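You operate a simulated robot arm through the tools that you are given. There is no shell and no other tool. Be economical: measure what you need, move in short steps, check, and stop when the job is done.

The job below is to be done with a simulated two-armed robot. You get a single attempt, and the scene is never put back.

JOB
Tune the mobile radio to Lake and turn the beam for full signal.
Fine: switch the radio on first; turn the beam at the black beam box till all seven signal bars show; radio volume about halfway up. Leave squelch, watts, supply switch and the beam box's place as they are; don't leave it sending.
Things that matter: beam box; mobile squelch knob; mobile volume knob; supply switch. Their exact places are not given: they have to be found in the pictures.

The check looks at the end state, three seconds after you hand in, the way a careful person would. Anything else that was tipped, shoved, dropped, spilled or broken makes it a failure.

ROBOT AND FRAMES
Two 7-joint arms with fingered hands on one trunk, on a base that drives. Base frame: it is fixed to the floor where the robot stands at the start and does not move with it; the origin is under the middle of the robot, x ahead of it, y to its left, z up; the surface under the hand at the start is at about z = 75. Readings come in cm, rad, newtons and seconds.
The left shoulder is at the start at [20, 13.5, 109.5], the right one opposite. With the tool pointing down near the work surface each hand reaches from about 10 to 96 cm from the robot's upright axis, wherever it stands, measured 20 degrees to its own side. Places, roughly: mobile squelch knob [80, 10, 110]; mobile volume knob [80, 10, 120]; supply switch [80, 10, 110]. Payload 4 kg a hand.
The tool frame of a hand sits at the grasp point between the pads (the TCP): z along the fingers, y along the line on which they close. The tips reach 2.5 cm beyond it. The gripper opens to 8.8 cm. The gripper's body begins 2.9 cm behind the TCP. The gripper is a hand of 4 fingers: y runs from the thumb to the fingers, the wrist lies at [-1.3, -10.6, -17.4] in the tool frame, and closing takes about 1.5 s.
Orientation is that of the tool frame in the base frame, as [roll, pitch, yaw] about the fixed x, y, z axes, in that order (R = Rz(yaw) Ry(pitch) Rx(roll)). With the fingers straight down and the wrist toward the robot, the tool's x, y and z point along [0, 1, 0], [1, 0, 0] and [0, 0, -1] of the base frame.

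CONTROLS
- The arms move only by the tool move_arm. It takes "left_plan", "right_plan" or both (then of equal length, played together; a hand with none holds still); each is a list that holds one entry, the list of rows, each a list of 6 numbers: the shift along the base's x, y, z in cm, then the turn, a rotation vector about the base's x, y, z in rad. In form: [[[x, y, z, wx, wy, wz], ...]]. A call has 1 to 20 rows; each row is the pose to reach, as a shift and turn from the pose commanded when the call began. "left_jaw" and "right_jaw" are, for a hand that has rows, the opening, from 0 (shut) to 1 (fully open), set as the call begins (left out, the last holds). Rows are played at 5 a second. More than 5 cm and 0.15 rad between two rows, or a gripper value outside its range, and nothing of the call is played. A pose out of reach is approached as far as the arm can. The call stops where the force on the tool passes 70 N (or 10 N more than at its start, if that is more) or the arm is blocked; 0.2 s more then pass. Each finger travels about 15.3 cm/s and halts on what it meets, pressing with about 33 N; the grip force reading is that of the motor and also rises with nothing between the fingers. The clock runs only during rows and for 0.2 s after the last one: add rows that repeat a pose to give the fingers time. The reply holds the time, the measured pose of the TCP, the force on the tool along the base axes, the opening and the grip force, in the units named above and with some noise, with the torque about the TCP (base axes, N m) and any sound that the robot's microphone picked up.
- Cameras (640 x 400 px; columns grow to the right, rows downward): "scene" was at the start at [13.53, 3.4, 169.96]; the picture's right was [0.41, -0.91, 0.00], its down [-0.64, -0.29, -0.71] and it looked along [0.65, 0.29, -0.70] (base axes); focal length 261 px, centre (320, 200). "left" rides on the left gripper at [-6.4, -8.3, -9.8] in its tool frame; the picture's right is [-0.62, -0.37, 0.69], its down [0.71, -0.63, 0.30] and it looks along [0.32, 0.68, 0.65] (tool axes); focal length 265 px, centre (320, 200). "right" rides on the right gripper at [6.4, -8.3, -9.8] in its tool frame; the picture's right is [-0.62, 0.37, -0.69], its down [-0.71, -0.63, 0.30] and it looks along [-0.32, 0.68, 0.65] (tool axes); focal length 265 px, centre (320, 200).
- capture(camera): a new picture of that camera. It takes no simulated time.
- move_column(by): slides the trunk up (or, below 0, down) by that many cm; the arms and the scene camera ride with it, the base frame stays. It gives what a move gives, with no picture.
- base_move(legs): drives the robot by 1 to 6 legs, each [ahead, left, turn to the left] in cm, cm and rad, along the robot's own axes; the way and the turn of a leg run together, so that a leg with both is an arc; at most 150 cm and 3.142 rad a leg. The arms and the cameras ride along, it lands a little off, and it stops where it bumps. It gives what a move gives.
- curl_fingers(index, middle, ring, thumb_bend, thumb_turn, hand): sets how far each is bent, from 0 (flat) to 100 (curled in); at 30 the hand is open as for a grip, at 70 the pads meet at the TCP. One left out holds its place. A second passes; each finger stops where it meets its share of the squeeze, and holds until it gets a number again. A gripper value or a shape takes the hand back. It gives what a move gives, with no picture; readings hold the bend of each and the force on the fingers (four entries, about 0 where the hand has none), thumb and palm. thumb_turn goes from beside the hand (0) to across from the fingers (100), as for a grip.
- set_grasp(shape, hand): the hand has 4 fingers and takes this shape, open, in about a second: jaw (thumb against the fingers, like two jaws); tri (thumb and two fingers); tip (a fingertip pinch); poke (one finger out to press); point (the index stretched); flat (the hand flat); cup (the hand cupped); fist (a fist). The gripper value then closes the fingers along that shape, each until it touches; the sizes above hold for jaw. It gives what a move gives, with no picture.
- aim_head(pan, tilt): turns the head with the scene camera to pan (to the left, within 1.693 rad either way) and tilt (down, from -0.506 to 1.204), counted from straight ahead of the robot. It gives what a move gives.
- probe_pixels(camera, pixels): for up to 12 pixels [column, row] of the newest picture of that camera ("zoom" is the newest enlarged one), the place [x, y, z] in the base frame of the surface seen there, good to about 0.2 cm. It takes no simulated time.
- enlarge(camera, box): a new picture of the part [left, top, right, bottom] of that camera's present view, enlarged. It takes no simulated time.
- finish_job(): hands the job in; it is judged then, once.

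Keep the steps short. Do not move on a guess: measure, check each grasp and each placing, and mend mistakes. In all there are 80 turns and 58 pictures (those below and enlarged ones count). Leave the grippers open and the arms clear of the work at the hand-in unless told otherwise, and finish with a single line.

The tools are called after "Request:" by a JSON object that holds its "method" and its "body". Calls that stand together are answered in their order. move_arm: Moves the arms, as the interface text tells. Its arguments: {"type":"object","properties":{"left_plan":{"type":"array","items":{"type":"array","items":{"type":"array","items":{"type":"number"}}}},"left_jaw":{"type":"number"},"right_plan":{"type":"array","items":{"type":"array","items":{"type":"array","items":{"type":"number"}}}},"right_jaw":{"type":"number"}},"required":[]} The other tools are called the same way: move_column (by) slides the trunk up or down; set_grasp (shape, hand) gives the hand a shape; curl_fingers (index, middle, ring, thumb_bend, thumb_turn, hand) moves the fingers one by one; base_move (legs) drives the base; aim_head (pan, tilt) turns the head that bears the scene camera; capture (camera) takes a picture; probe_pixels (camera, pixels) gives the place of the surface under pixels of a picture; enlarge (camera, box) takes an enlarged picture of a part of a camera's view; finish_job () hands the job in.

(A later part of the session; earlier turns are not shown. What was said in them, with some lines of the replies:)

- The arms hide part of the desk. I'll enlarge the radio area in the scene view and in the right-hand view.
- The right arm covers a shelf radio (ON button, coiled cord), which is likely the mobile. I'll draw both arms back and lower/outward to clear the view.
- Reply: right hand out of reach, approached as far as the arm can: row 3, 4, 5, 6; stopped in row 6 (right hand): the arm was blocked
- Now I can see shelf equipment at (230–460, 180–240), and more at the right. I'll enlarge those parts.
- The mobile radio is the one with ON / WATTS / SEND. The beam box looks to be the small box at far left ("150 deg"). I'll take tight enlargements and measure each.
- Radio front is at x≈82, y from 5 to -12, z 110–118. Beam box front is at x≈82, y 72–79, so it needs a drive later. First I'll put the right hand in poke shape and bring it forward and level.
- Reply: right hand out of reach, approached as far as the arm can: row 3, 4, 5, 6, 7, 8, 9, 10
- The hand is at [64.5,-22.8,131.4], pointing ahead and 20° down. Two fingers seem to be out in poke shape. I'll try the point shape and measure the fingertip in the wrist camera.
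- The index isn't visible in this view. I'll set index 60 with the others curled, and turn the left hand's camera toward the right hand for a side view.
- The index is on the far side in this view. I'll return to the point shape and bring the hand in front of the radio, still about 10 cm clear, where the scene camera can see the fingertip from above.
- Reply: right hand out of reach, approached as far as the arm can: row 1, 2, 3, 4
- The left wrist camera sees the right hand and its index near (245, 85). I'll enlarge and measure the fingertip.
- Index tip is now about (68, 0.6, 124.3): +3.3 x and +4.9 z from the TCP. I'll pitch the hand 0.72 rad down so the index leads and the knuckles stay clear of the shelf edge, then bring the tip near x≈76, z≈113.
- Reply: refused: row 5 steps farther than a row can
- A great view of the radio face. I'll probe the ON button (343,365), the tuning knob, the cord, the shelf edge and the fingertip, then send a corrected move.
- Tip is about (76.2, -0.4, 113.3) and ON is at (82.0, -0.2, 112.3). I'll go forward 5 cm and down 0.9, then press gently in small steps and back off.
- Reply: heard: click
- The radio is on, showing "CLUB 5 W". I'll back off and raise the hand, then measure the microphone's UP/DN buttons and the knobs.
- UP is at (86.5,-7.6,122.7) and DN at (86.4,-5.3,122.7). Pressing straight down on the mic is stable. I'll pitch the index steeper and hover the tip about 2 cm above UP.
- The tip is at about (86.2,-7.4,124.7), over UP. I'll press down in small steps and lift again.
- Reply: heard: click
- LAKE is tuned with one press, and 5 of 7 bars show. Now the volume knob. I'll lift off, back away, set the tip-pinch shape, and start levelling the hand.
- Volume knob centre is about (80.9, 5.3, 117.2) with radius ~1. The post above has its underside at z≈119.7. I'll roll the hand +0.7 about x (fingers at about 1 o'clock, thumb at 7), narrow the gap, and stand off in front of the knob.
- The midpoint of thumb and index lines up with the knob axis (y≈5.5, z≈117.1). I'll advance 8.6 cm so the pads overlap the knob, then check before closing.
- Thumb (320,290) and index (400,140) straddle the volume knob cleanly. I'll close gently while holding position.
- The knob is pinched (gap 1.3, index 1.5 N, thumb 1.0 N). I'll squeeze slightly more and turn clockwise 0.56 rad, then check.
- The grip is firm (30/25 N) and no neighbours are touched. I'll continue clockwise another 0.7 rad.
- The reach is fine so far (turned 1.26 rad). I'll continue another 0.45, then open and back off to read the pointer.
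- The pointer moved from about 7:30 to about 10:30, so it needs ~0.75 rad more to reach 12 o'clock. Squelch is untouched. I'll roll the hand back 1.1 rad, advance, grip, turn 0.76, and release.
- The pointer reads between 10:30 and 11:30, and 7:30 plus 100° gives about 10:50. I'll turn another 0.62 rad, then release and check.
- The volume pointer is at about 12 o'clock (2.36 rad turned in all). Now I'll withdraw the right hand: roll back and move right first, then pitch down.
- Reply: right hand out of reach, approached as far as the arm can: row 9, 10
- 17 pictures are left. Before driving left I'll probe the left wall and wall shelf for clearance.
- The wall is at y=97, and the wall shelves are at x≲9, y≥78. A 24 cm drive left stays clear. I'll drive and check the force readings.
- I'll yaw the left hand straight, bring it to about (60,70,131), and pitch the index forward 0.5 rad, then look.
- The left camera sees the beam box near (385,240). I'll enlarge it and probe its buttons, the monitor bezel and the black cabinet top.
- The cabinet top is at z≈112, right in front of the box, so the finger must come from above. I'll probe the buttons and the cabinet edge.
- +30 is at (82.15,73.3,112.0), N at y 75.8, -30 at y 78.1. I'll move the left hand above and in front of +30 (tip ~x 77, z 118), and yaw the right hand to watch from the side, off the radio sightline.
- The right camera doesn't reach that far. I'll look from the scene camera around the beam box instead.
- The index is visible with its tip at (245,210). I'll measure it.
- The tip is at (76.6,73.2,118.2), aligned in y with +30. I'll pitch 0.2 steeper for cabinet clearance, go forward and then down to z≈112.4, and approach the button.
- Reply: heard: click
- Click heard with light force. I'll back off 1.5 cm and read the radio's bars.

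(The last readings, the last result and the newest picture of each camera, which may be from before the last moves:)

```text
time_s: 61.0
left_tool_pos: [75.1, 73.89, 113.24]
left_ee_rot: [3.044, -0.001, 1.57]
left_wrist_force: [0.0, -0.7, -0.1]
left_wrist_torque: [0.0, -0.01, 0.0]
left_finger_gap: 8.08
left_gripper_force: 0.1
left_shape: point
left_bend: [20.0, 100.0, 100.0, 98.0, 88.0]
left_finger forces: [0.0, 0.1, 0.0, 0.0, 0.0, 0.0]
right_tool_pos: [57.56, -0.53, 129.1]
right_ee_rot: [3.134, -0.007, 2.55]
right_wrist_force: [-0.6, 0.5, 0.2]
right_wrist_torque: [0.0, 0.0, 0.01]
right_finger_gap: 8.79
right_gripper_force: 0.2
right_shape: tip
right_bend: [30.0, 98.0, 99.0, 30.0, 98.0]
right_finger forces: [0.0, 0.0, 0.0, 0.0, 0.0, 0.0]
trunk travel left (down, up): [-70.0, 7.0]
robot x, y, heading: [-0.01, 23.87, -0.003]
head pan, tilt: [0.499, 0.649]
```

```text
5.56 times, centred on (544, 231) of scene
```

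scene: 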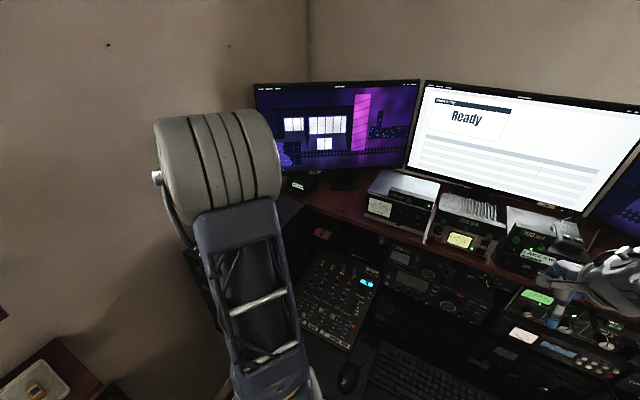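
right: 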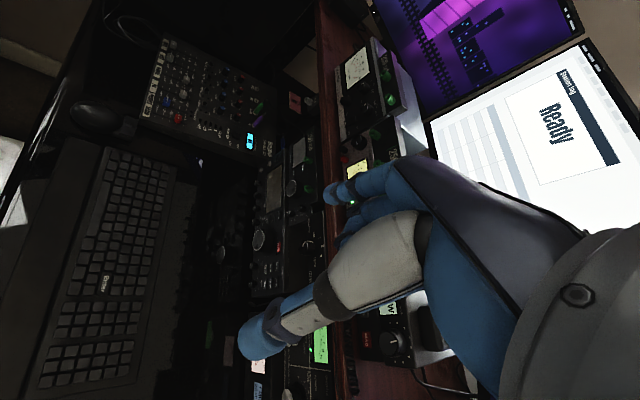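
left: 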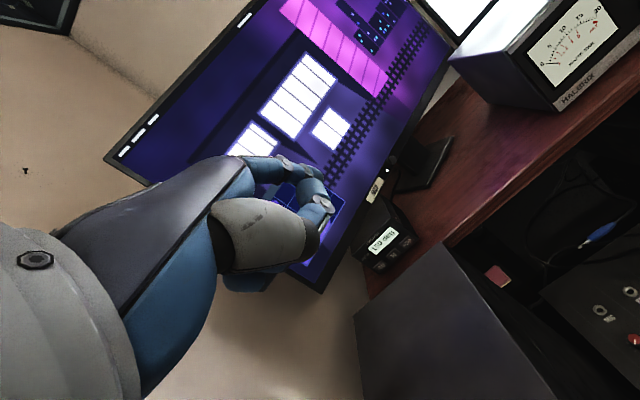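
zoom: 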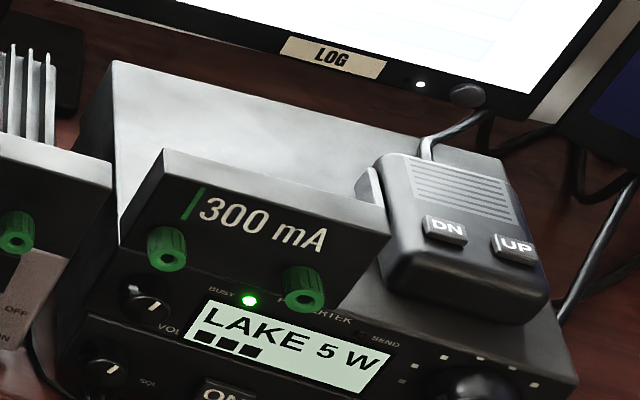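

Only 3 bars at 180°, so it's the other way: I need -30 twice (to 120°). The monitor slants close on that side, so I'll lift, yaw the hand 0.5 rad to lie parallel to it, and stand off in front of -30.

Request:
{"method": "move_arm", "body": {"left_plan": [[[-1, 0, 2, 0, 0, 0], [-2, 0, 4, 0, 0, 0], [-3, 0.5, 4.5, 0, 0, 0.13], [-3, 1, 4.5, 0, 0, 0.26], [-3, 1.5, 4.5, 0, 0, 0.39], [-3, 2.5, 4.5, 0, 0, 0.5], [-2, 2.5, 4, 0, 0, 0.5], [-2, 2.5, 4, 0, 0, 0.5]]]}}

Request:
{"method": "enlarge", "body": {"camera": "scene", "box": [260, 150, 356, 222]}}

```text
time_s: 62.8
left_tool_pos: [73.25, 76.48, 117.46]
left_ee_rot: [3.042, 0.0, 2.07]
left_wrist_force: [0.4, 0.3, -0.7]
left_wrist_torque: [0.03, 0.01, 0.03]
left_finger_gap: 8.06
left_gripper_force: 0.0
left_shape: point
left_bend: [20.0, 100.0, 100.0, 98.0, 88.0]
left_finger forces: [0.1, 0.0, 0.1, 0.1, 0.0, 0.0]
right_tool_pos: [57.6, -0.48, 129.03]
right_ee_rot: [3.134, -0.006, 2.549]
right_wrist_force: [0.8, 0.5, 0.7]
right_wrist_torque: [-0.02, 0.0, -0.02]
right_finger_gap: 8.79
right_gripper_force: 0.1
right_shape: tip
right_bend: [30.0, 98.0, 99.0, 30.0, 98.0]
right_finger forces: [0.0, 0.1, 0.1, 0.0, 0.0, 0.0]
trunk travel left (down, up): [-70.0, 7.0]
robot x, y, heading: [0.02, 24.32, 0.002]
head pan, tilt: [0.499, 0.649]
```

```text
5.56 times, centred on (308, 186) of scene
```

zoom: 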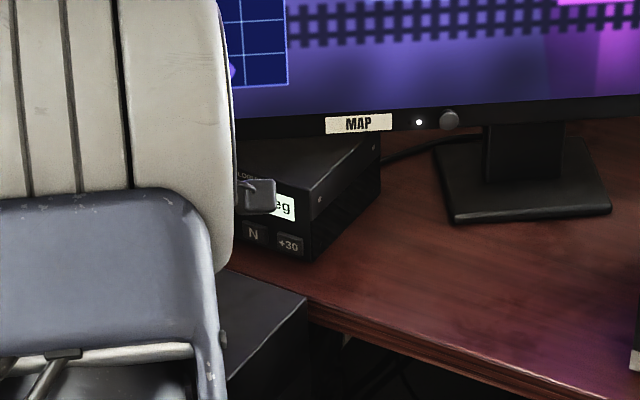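

The finger is hidden from this view, so I'll rely on the measured tip offset: tip ≈ (78.6, 78.2, 116.6). I'll go forward slightly, down to z≈112.4, then press in small steps.

Request:
{"method": "move_arm", "body": {"left_plan": [[[1.3, 0, 0, 0, 0, 0], [1.6, 0, -2.5, 0, 0, 0], [1.8, 0, -4.2, 0, 0, 0], [2.6, 0, -4.2, 0, 0, 0], [3.0, 0, -4.2, 0, 0, 0], [3.3, 0, -4.2, 0, 0, 0], [3.5, 0, -4.2, 0, 0, 0]]]}}

```text
time_s: 64.4
left_tool_pos: [76.62, 76.54, 113.22]
left_ee_rot: [3.042, 0.0, 2.07]
left_wrist_force: [-2.3, -0.4, 0.8]
left_wrist_torque: [0.0, -0.02, 0.02]
left_finger_gap: 8.06
left_gripper_force: 0.1
left_shape: point
left_bend: [21.0, 100.0, 100.0, 98.0, 88.0]
left_finger forces: [2.1, 0.0, 0.1, 0.0, 0.0, 0.1]
right_tool_pos: [57.5, -0.53, 128.88]
right_ee_rot: [3.135, -0.007, 2.548]
right_wrist_force: [0.3, 0.9, -0.5]
right_wrist_torque: [-0.02, 0.0, 0.01]
right_finger_gap: 8.78
right_gripper_force: 0.1
right_shape: tip
right_bend: [30.0, 98.0, 99.0, 30.0, 98.0]
right_finger forces: [0.0, 0.0, 0.0, 0.0, 0.1, 0.1]
trunk travel left (down, up): [-70.0, 7.0]
robot x, y, heading: [-0.1, 23.59, -0.003]
head pan, tilt: [0.499, 0.649]
heard: click
```

Click. I'll back off 1.5 cm and check the radio's bars to confirm it was -30.

Request:
{"method": "move_arm", "body": {"left_plan": [[[-1, 0, 0, 0, 0, 0], [-1.5, 0, 0, 0, 0, 0], [-1.5, 0, 0, 0, 0, 0], [-1.5, 0, 0, 0, 0, 0], [-1.5, 0, 0, 0, 0, 0]]]}}

Request:
{"method": "enlarge", "body": {"camera": "scene", "box": [496, 210, 576, 270]}}

```text
time_s: 65.6
left_tool_pos: [75.1, 76.44, 113.11]
left_ee_rot: [3.043, 0.001, 2.071]
left_wrist_force: [0.0, 0.2, 0.1]
left_wrist_torque: [0.04, -0.04, 0.0]
left_finger_gap: 8.06
left_gripper_force: 0.1
left_shape: point
left_bend: [20.0, 100.0, 100.0, 98.0, 88.0]
left_finger forces: [0.1, 0.0, 0.1, 0.1, 0.0, 0.1]
right_tool_pos: [57.33, -0.56, 129.09]
right_ee_rot: [3.135, -0.006, 2.551]
right_wrist_force: [-0.8, -0.1, -0.1]
right_wrist_torque: [0.04, 0.0, -0.02]
right_finger_gap: 8.8
right_gripper_force: 0.1
right_shape: tip
right_bend: [30.0, 98.0, 99.0, 30.0, 98.0]
right_finger forces: [0.1, 0.0, 0.0, 0.1, 0.1, 0.0]
trunk travel left (down, up): [-70.0, 7.0]
robot x, y, heading: [0.01, 24.18, 0.003]
head pan, tilt: [0.499, 0.649]
```

```text
6.67 times, centred on (536, 240) of scene
```

zoom: 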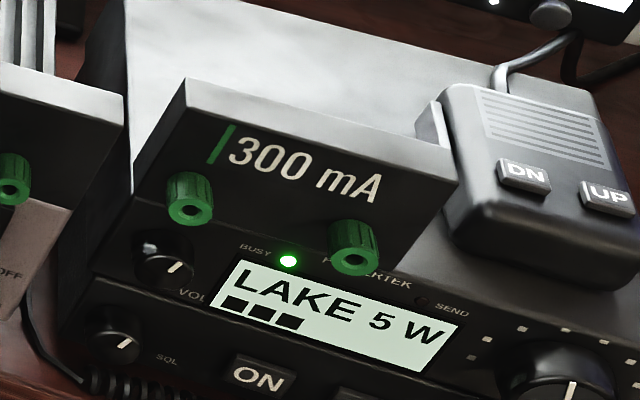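

Still 3 bars, so either N was hit or the rotator lags. I'll lift the hand away to read the beam box display.

Request:
{"method": "move_arm", "body": {"left_plan": [[[-1, 0, 3, 0, 0, 0], [-3, -1, 6, 0, 0, 0], [-6, -2, 9, 0, 0, 0], [-9, -3, 12, 0, 0, 0], [-12, -4, 14, 0, 0, 0], [-14, -5, 16, 0, 0, 0], [-14, -5, 16, 0, 0, 0]]]}}

Request:
{"method": "enlarge", "body": {"camera": "scene", "box": [260, 150, 356, 222]}}

```text
time_s: 67.2
left_tool_pos: [61.15, 71.42, 129.28]
left_ee_rot: [3.044, 0.0, 2.07]
left_wrist_force: [0.2, 0.7, 0.1]
left_wrist_torque: [0.02, 0.0, 0.01]
left_finger_gap: 8.06
left_gripper_force: 0.1
left_shape: point
left_bend: [20.0, 100.0, 100.0, 98.0, 88.0]
left_finger forces: [0.0, 0.0, 0.0, 0.1, 0.1, 0.1]
right_tool_pos: [57.55, -0.41, 129.01]
right_ee_rot: [3.134, -0.005, 2.55]
right_wrist_force: [0.7, -1.0, 0.1]
right_wrist_torque: [-0.02, -0.01, 0.01]
right_finger_gap: 8.8
right_gripper_force: 0.1
right_shape: tip
right_bend: [30.0, 98.0, 99.0, 30.0, 98.0]
right_finger forces: [0.0, 0.0, 0.0, 0.0, 0.1, 0.0]
trunk travel left (down, up): [-70.0, 7.0]
robot x, y, heading: [0.21, 23.75, -0.0]
head pan, tilt: [0.499, 0.649]
```

```text
5.56 times, centred on (308, 186) of scene
```

zoom: 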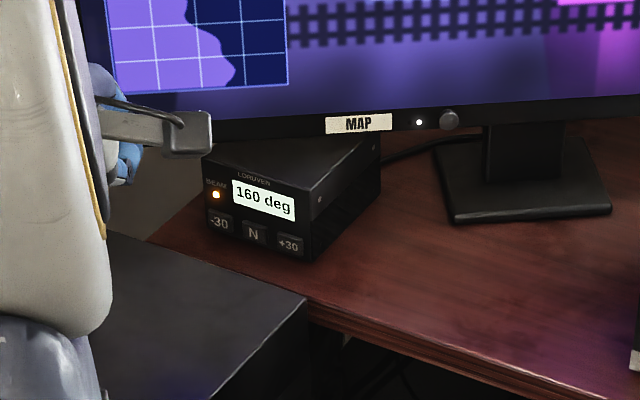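

The box was turning (lamp lit, 160°), so the rotator is just slow. I'll wait 3 s here and read it again.

Request:
{"method": "move_arm", "body": {"left_plan": [[[0, 0, 0, 0, 0, 0], [0, 0, 0, 0, 0, 0], [0, 0, 0, 0, 0, 0], [0, 0, 0, 0, 0, 0], [0, 0, 0, 0, 0, 0], [0, 0, 0, 0, 0, 0], [0, 0, 0, 0, 0, 0], [0, 0, 0, 0, 0, 0], [0, 0, 0, 0, 0, 0], [0, 0, 0, 0, 0, 0], [0, 0, 0, 0, 0, 0], [0, 0, 0, 0, 0, 0], [0, 0, 0, 0, 0, 0], [0, 0, 0, 0, 0, 0], [0, 0, 0, 0, 0, 0]]]}}

Request:
{"method": "enlarge", "body": {"camera": "scene", "box": [260, 150, 356, 222]}}

```text
time_s: 70.4
left_tool_pos: [61.18, 71.47, 129.21]
left_ee_rot: [3.043, 0.001, 2.069]
left_wrist_force: [0.2, -0.7, -0.2]
left_wrist_torque: [0.02, 0.0, -0.04]
left_finger_gap: 8.07
left_gripper_force: 0.0
left_shape: point
left_bend: [20.0, 100.0, 100.0, 98.0, 88.0]
left_finger forces: [0.1, 0.0, 0.1, 0.0, 0.1, 0.1]
right_tool_pos: [57.46, -0.46, 128.98]
right_ee_rot: [3.135, -0.006, 2.551]
right_wrist_force: [0.1, -0.2, -0.9]
right_wrist_torque: [0.01, 0.0, -0.02]
right_finger_gap: 8.8
right_gripper_force: 0.1
right_shape: tip
right_bend: [30.0, 98.0, 99.0, 30.0, 98.0]
right_finger forces: [0.1, 0.0, 0.0, 0.0, 0.1, 0.0]
trunk travel left (down, up): [-70.0, 7.0]
robot x, y, heading: [-0.2, 23.57, -0.002]
head pan, tilt: [0.499, 0.649]
```

```text
5.56 times, centred on (308, 186) of scene
```

zoom: 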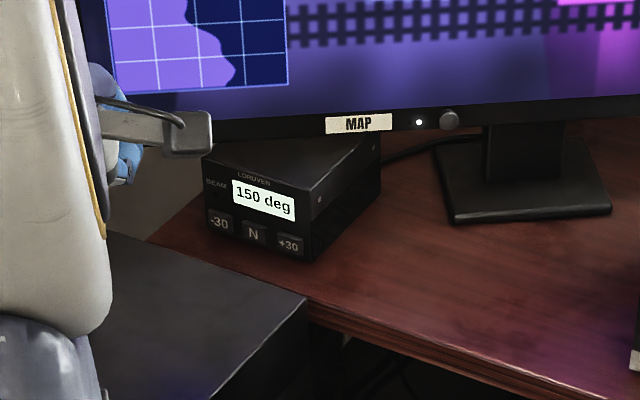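

-30 is confirmed (150°, stopped, box unmoved). I'll retrace the same path, press -30 once more, and withdraw the same way.

Request:
{"method": "move_arm", "body": {"left_plan": [[[2, 1, -2, 0, 0, 0], [5, 2, -4, 0, 0, 0], [8, 3, -7, 0, 0, 0], [11, 4, -10, 0, 0, 0], [13, 5, -13, 0, 0, 0], [14, 5, -16, 0, 0, 0], [14.6, 5, -16, 0, 0, 0], [15.0, 5, -16, 0, 0, 0], [15.3, 5, -16, 0, 0, 0], [15.5, 5, -16, 0, 0, 0]]]}}

Request:
{"method": "move_arm", "body": {"left_plan": [[[-1, 0, 0, 0, 0, 0], [-1.5, 0, 0, 0, 0, 0], [-2.5, 0, 3, 0, 0, 0], [-4.5, -1, 6, 0, 0, 0], [-7.5, -2, 9, 0, 0, 0], [-10.5, -3, 12, 0, 0, 0], [-13.5, -4, 14, 0, 0, 0], [-15.5, -5, 16, 0, 0, 0], [-15.5, -5, 16, 0, 0, 0], [-15.5, -5, 16, 0, 0, 0], [-15.5, -5, 16, 0, 0, 0], [-15.5, -5, 16, 0, 0, 0], [-15.5, -5, 16, 0, 0, 0], [-15.5, -5, 16, 0, 0, 0], [-15.5, -5, 16, 0, 0, 0], [-15.5, -5, 16, 0, 0, 0], [-15.5, -5, 16, 0, 0, 0], [-15.5, -5, 16, 0, 0, 0], [-15.5, -5, 16, 0, 0, 0], [-15.5, -5, 16, 0, 0, 0]]]}}

Request:
{"method": "enlarge", "body": {"camera": "scene", "box": [496, 210, 576, 270]}}

```text
time_s: 72.6
left_tool_pos: [76.65, 76.55, 113.12]
left_ee_rot: [3.041, -0.001, 2.07]
left_wrist_force: [-3.0, -0.2, 0.9]
left_wrist_torque: [0.02, 0.0, 0.0]
left_finger_gap: 8.05
left_gripper_force: 0.0
left_shape: point
left_bend: [21.0, 100.0, 100.0, 98.0, 88.0]
left_finger forces: [1.8, 0.1, 0.0, 0.1, 0.0, 0.1]
right_tool_pos: [57.42, -0.48, 129.15]
right_ee_rot: [3.136, -0.006, 2.549]
right_wrist_force: [-0.3, 0.3, 0.1]
right_wrist_torque: [0.02, -0.01, -0.01]
right_finger_gap: 8.78
right_gripper_force: 0.1
right_shape: tip
right_bend: [30.0, 98.0, 99.0, 30.0, 98.0]
right_finger forces: [0.0, 0.1, 0.1, 0.1, 0.0, 0.1]
trunk travel left (down, up): [-70.0, 7.0]
robot x, y, heading: [0.16, 24.19, -0.001]
head pan, tilt: [0.499, 0.649]
heard: click
```

```text
time_s: 76.8
left_tool_pos: [61.12, 71.58, 129.02]
left_ee_rot: [3.042, 0.001, 2.071]
left_wrist_force: [0.4, -0.9, 1.5]
left_wrist_torque: [0.0, -0.01, -0.01]
left_finger_gap: 8.07
left_gripper_force: 0.0
left_shape: point
left_bend: [20.0, 100.0, 100.0, 98.0, 88.0]
left_finger forces: [0.0, 0.1, 0.1, 0.0, 0.0, 0.0]
right_tool_pos: [57.52, -0.53, 129.04]
right_ee_rot: [3.134, -0.006, 2.551]
right_wrist_force: [-0.2, 0.7, -0.3]
right_wrist_torque: [-0.02, -0.01, -0.01]
right_finger_gap: 8.8
right_gripper_force: 0.1
right_shape: tip
right_bend: [30.0, 98.0, 99.0, 30.0, 98.0]
right_finger forces: [0.0, 0.0, 0.0, 0.0, 0.0, 0.0]
trunk travel left (down, up): [-70.0, 7.0]
robot x, y, heading: [0.05, 24.07, -0.004]
head pan, tilt: [0.499, 0.649]
```

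```text
6.67 times, centred on (536, 240) of scene
```

zoom: 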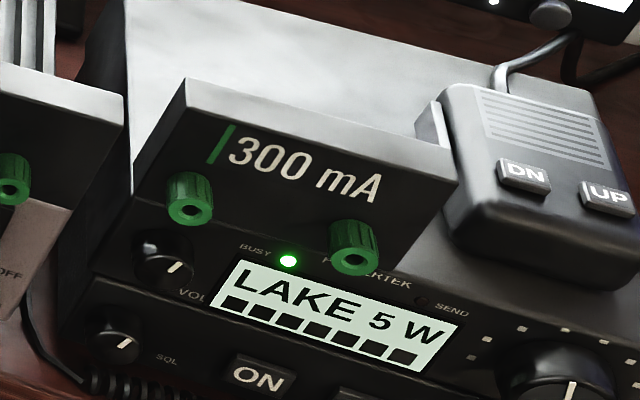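

All seven bars show. The volume pointer is near 12–12:30 and nothing is transmitting. I'll open both hands, move the left arm back, and check the beam box once more after it stops.

Request:
{"method": "set_grasp", "body": {"hand": "left", "shape": "jaw"}}

Request:
{"method": "set_grasp", "body": {"hand": "right", "shape": "jaw"}}

Request:
{"method": "move_arm", "body": {"left_plan": [[[-3, -2, 1, 0, 0, 0], [-6, -5, 1, 0, 0, 0], [-9, -8, 1, 0, 0, 0], [-12, -11, 1, 0, 0, 0], [-12, -11, 1, 0, 0, 0]]], "left_jaw": 1.0}}

Request:
{"method": "capture", "body": {"camera": "scene"}}

Request:
{"method": "enlarge", "body": {"camera": "scene", "box": [260, 150, 356, 222]}}

Request:
{"method": "enlarge", "body": {"camera": "scene", "box": [496, 210, 576, 270]}}

```text
time_s: 77.7
left_tool_pos: [61.02, 71.5, 129.06]
left_ee_rot: [3.042, -0.001, 2.07]
left_wrist_force: [0.1, 0.6, 0.2]
left_wrist_torque: [0.01, 0.01, -0.02]
left_finger_gap: 8.79
left_gripper_force: 0.2
left_shape: jaw
left_bend: [30.0, 30.0, 30.0, 30.0, 97.0]
left_finger forces: [0.0, 0.1, 0.1, 0.0, 0.0, 0.0]
right_tool_pos: [57.54, -0.42, 129.0]
right_ee_rot: [3.136, -0.005, 2.549]
right_wrist_force: [-0.7, -1.1, 0.3]
right_wrist_torque: [-0.04, -0.01, 0.0]
right_finger_gap: 8.78
right_gripper_force: 0.0
right_shape: tip
right_bend: [30.0, 98.0, 99.0, 30.0, 98.0]
right_finger forces: [0.0, 0.0, 0.0, 0.0, 0.0, 0.0]
trunk travel left (down, up): [-70.0, 7.0]
robot x, y, heading: [-0.0, 23.65, -0.001]
head pan, tilt: [0.499, 0.649]
```

```text
time_s: 78.6
left_tool_pos: [61.15, 71.53, 128.93]
left_ee_rot: [3.041, 0.001, 2.07]
left_wrist_force: [-0.3, -0.7, -0.3]
left_wrist_torque: [-0.03, -0.01, 0.02]
left_finger_gap: 8.79
left_gripper_force: 0.0
left_shape: jaw
left_bend: [30.0, 30.0, 30.0, 30.0, 97.0]
left_finger forces: [0.0, 0.1, 0.0, 0.1, 0.1, 0.1]
right_tool_pos: [57.5, -0.59, 129.02]
right_ee_rot: [3.135, -0.005, 2.549]
right_wrist_force: [-0.4, 0.8, 0.1]
right_wrist_torque: [-0.03, 0.01, 0.01]
right_finger_gap: 8.79
right_gripper_force: 0.1
right_shape: jaw
right_bend: [30.0, 30.0, 30.0, 30.0, 98.0]
right_finger forces: [0.1, 0.1, 0.1, 0.1, 0.0, 0.1]
trunk travel left (down, up): [-70.0, 7.0]
robot x, y, heading: [0.26, 23.96, 0.001]
head pan, tilt: [0.499, 0.649]
```

```text
time_s: 79.8
left_tool_pos: [49.0, 60.5, 130.16]
left_ee_rot: [3.042, 0.0, 2.072]
left_wrist_force: [0.0, 0.6, 0.2]
left_wrist_torque: [0.02, 0.01, -0.01]
left_finger_gap: 8.77
left_gripper_force: 0.0
left_shape: jaw
left_bend: [30.0, 30.0, 30.0, 30.0, 97.0]
left_finger forces: [0.0, 0.0, 0.0, 0.0, 0.0, 0.0]
right_tool_pos: [57.44, -0.53, 128.98]
right_ee_rot: [3.134, -0.005, 2.549]
right_wrist_force: [-0.2, -0.4, -0.2]
right_wrist_torque: [-0.02, 0.01, 0.02]
right_finger_gap: 8.77
right_gripper_force: 0.1
right_shape: jaw
right_bend: [30.0, 30.0, 30.0, 30.0, 98.0]
right_finger forces: [0.0, 0.1, 0.1, 0.0, 0.0, 0.0]
trunk travel left (down, up): [-70.0, 7.0]
robot x, y, heading: [0.19, 24.31, 0.004]
head pan, tilt: [0.499, 0.649]
```

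```text
4 pictures are left
```

scene: 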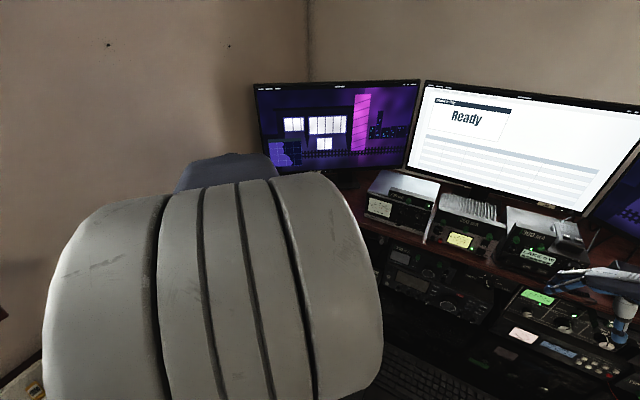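

```text
5.56 times, centred on (308, 186) of scene
```

zoom: 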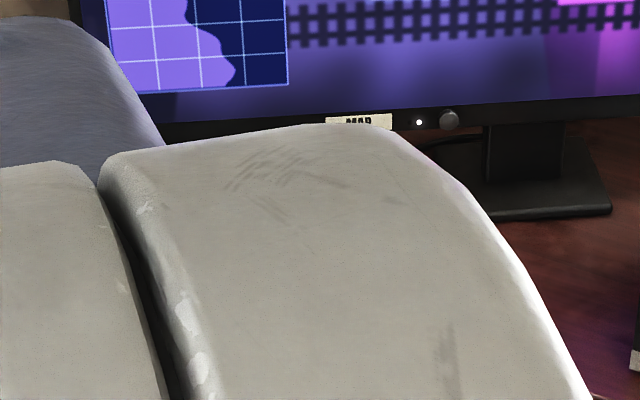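

```text
6.67 times, centred on (536, 240) of scene
```

zoom: 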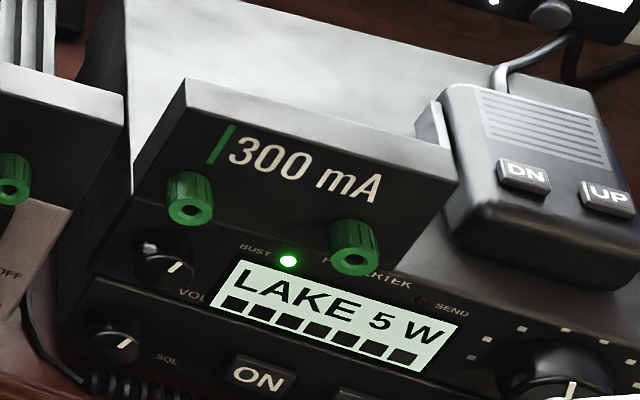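

Seven seconds after the last press the radio still reads LAKE 5 W with all seven bars, the SEND lamp is off, and both hands are open and clear. Handing in.

Request:
{"method": "finish_job", "body": {}}

```text
The job is handed in.
```

The radio is on and tuned to Lake with all seven signal bars showing, and the volume is about halfway up. I turned the beam with two presses of −30 after one wrong +30; the display last read 150° before the final press, and I didn't re-read it. I never touched squelch, watts or the supply switch, the beam box showed no shift, and the radio isn't sending.
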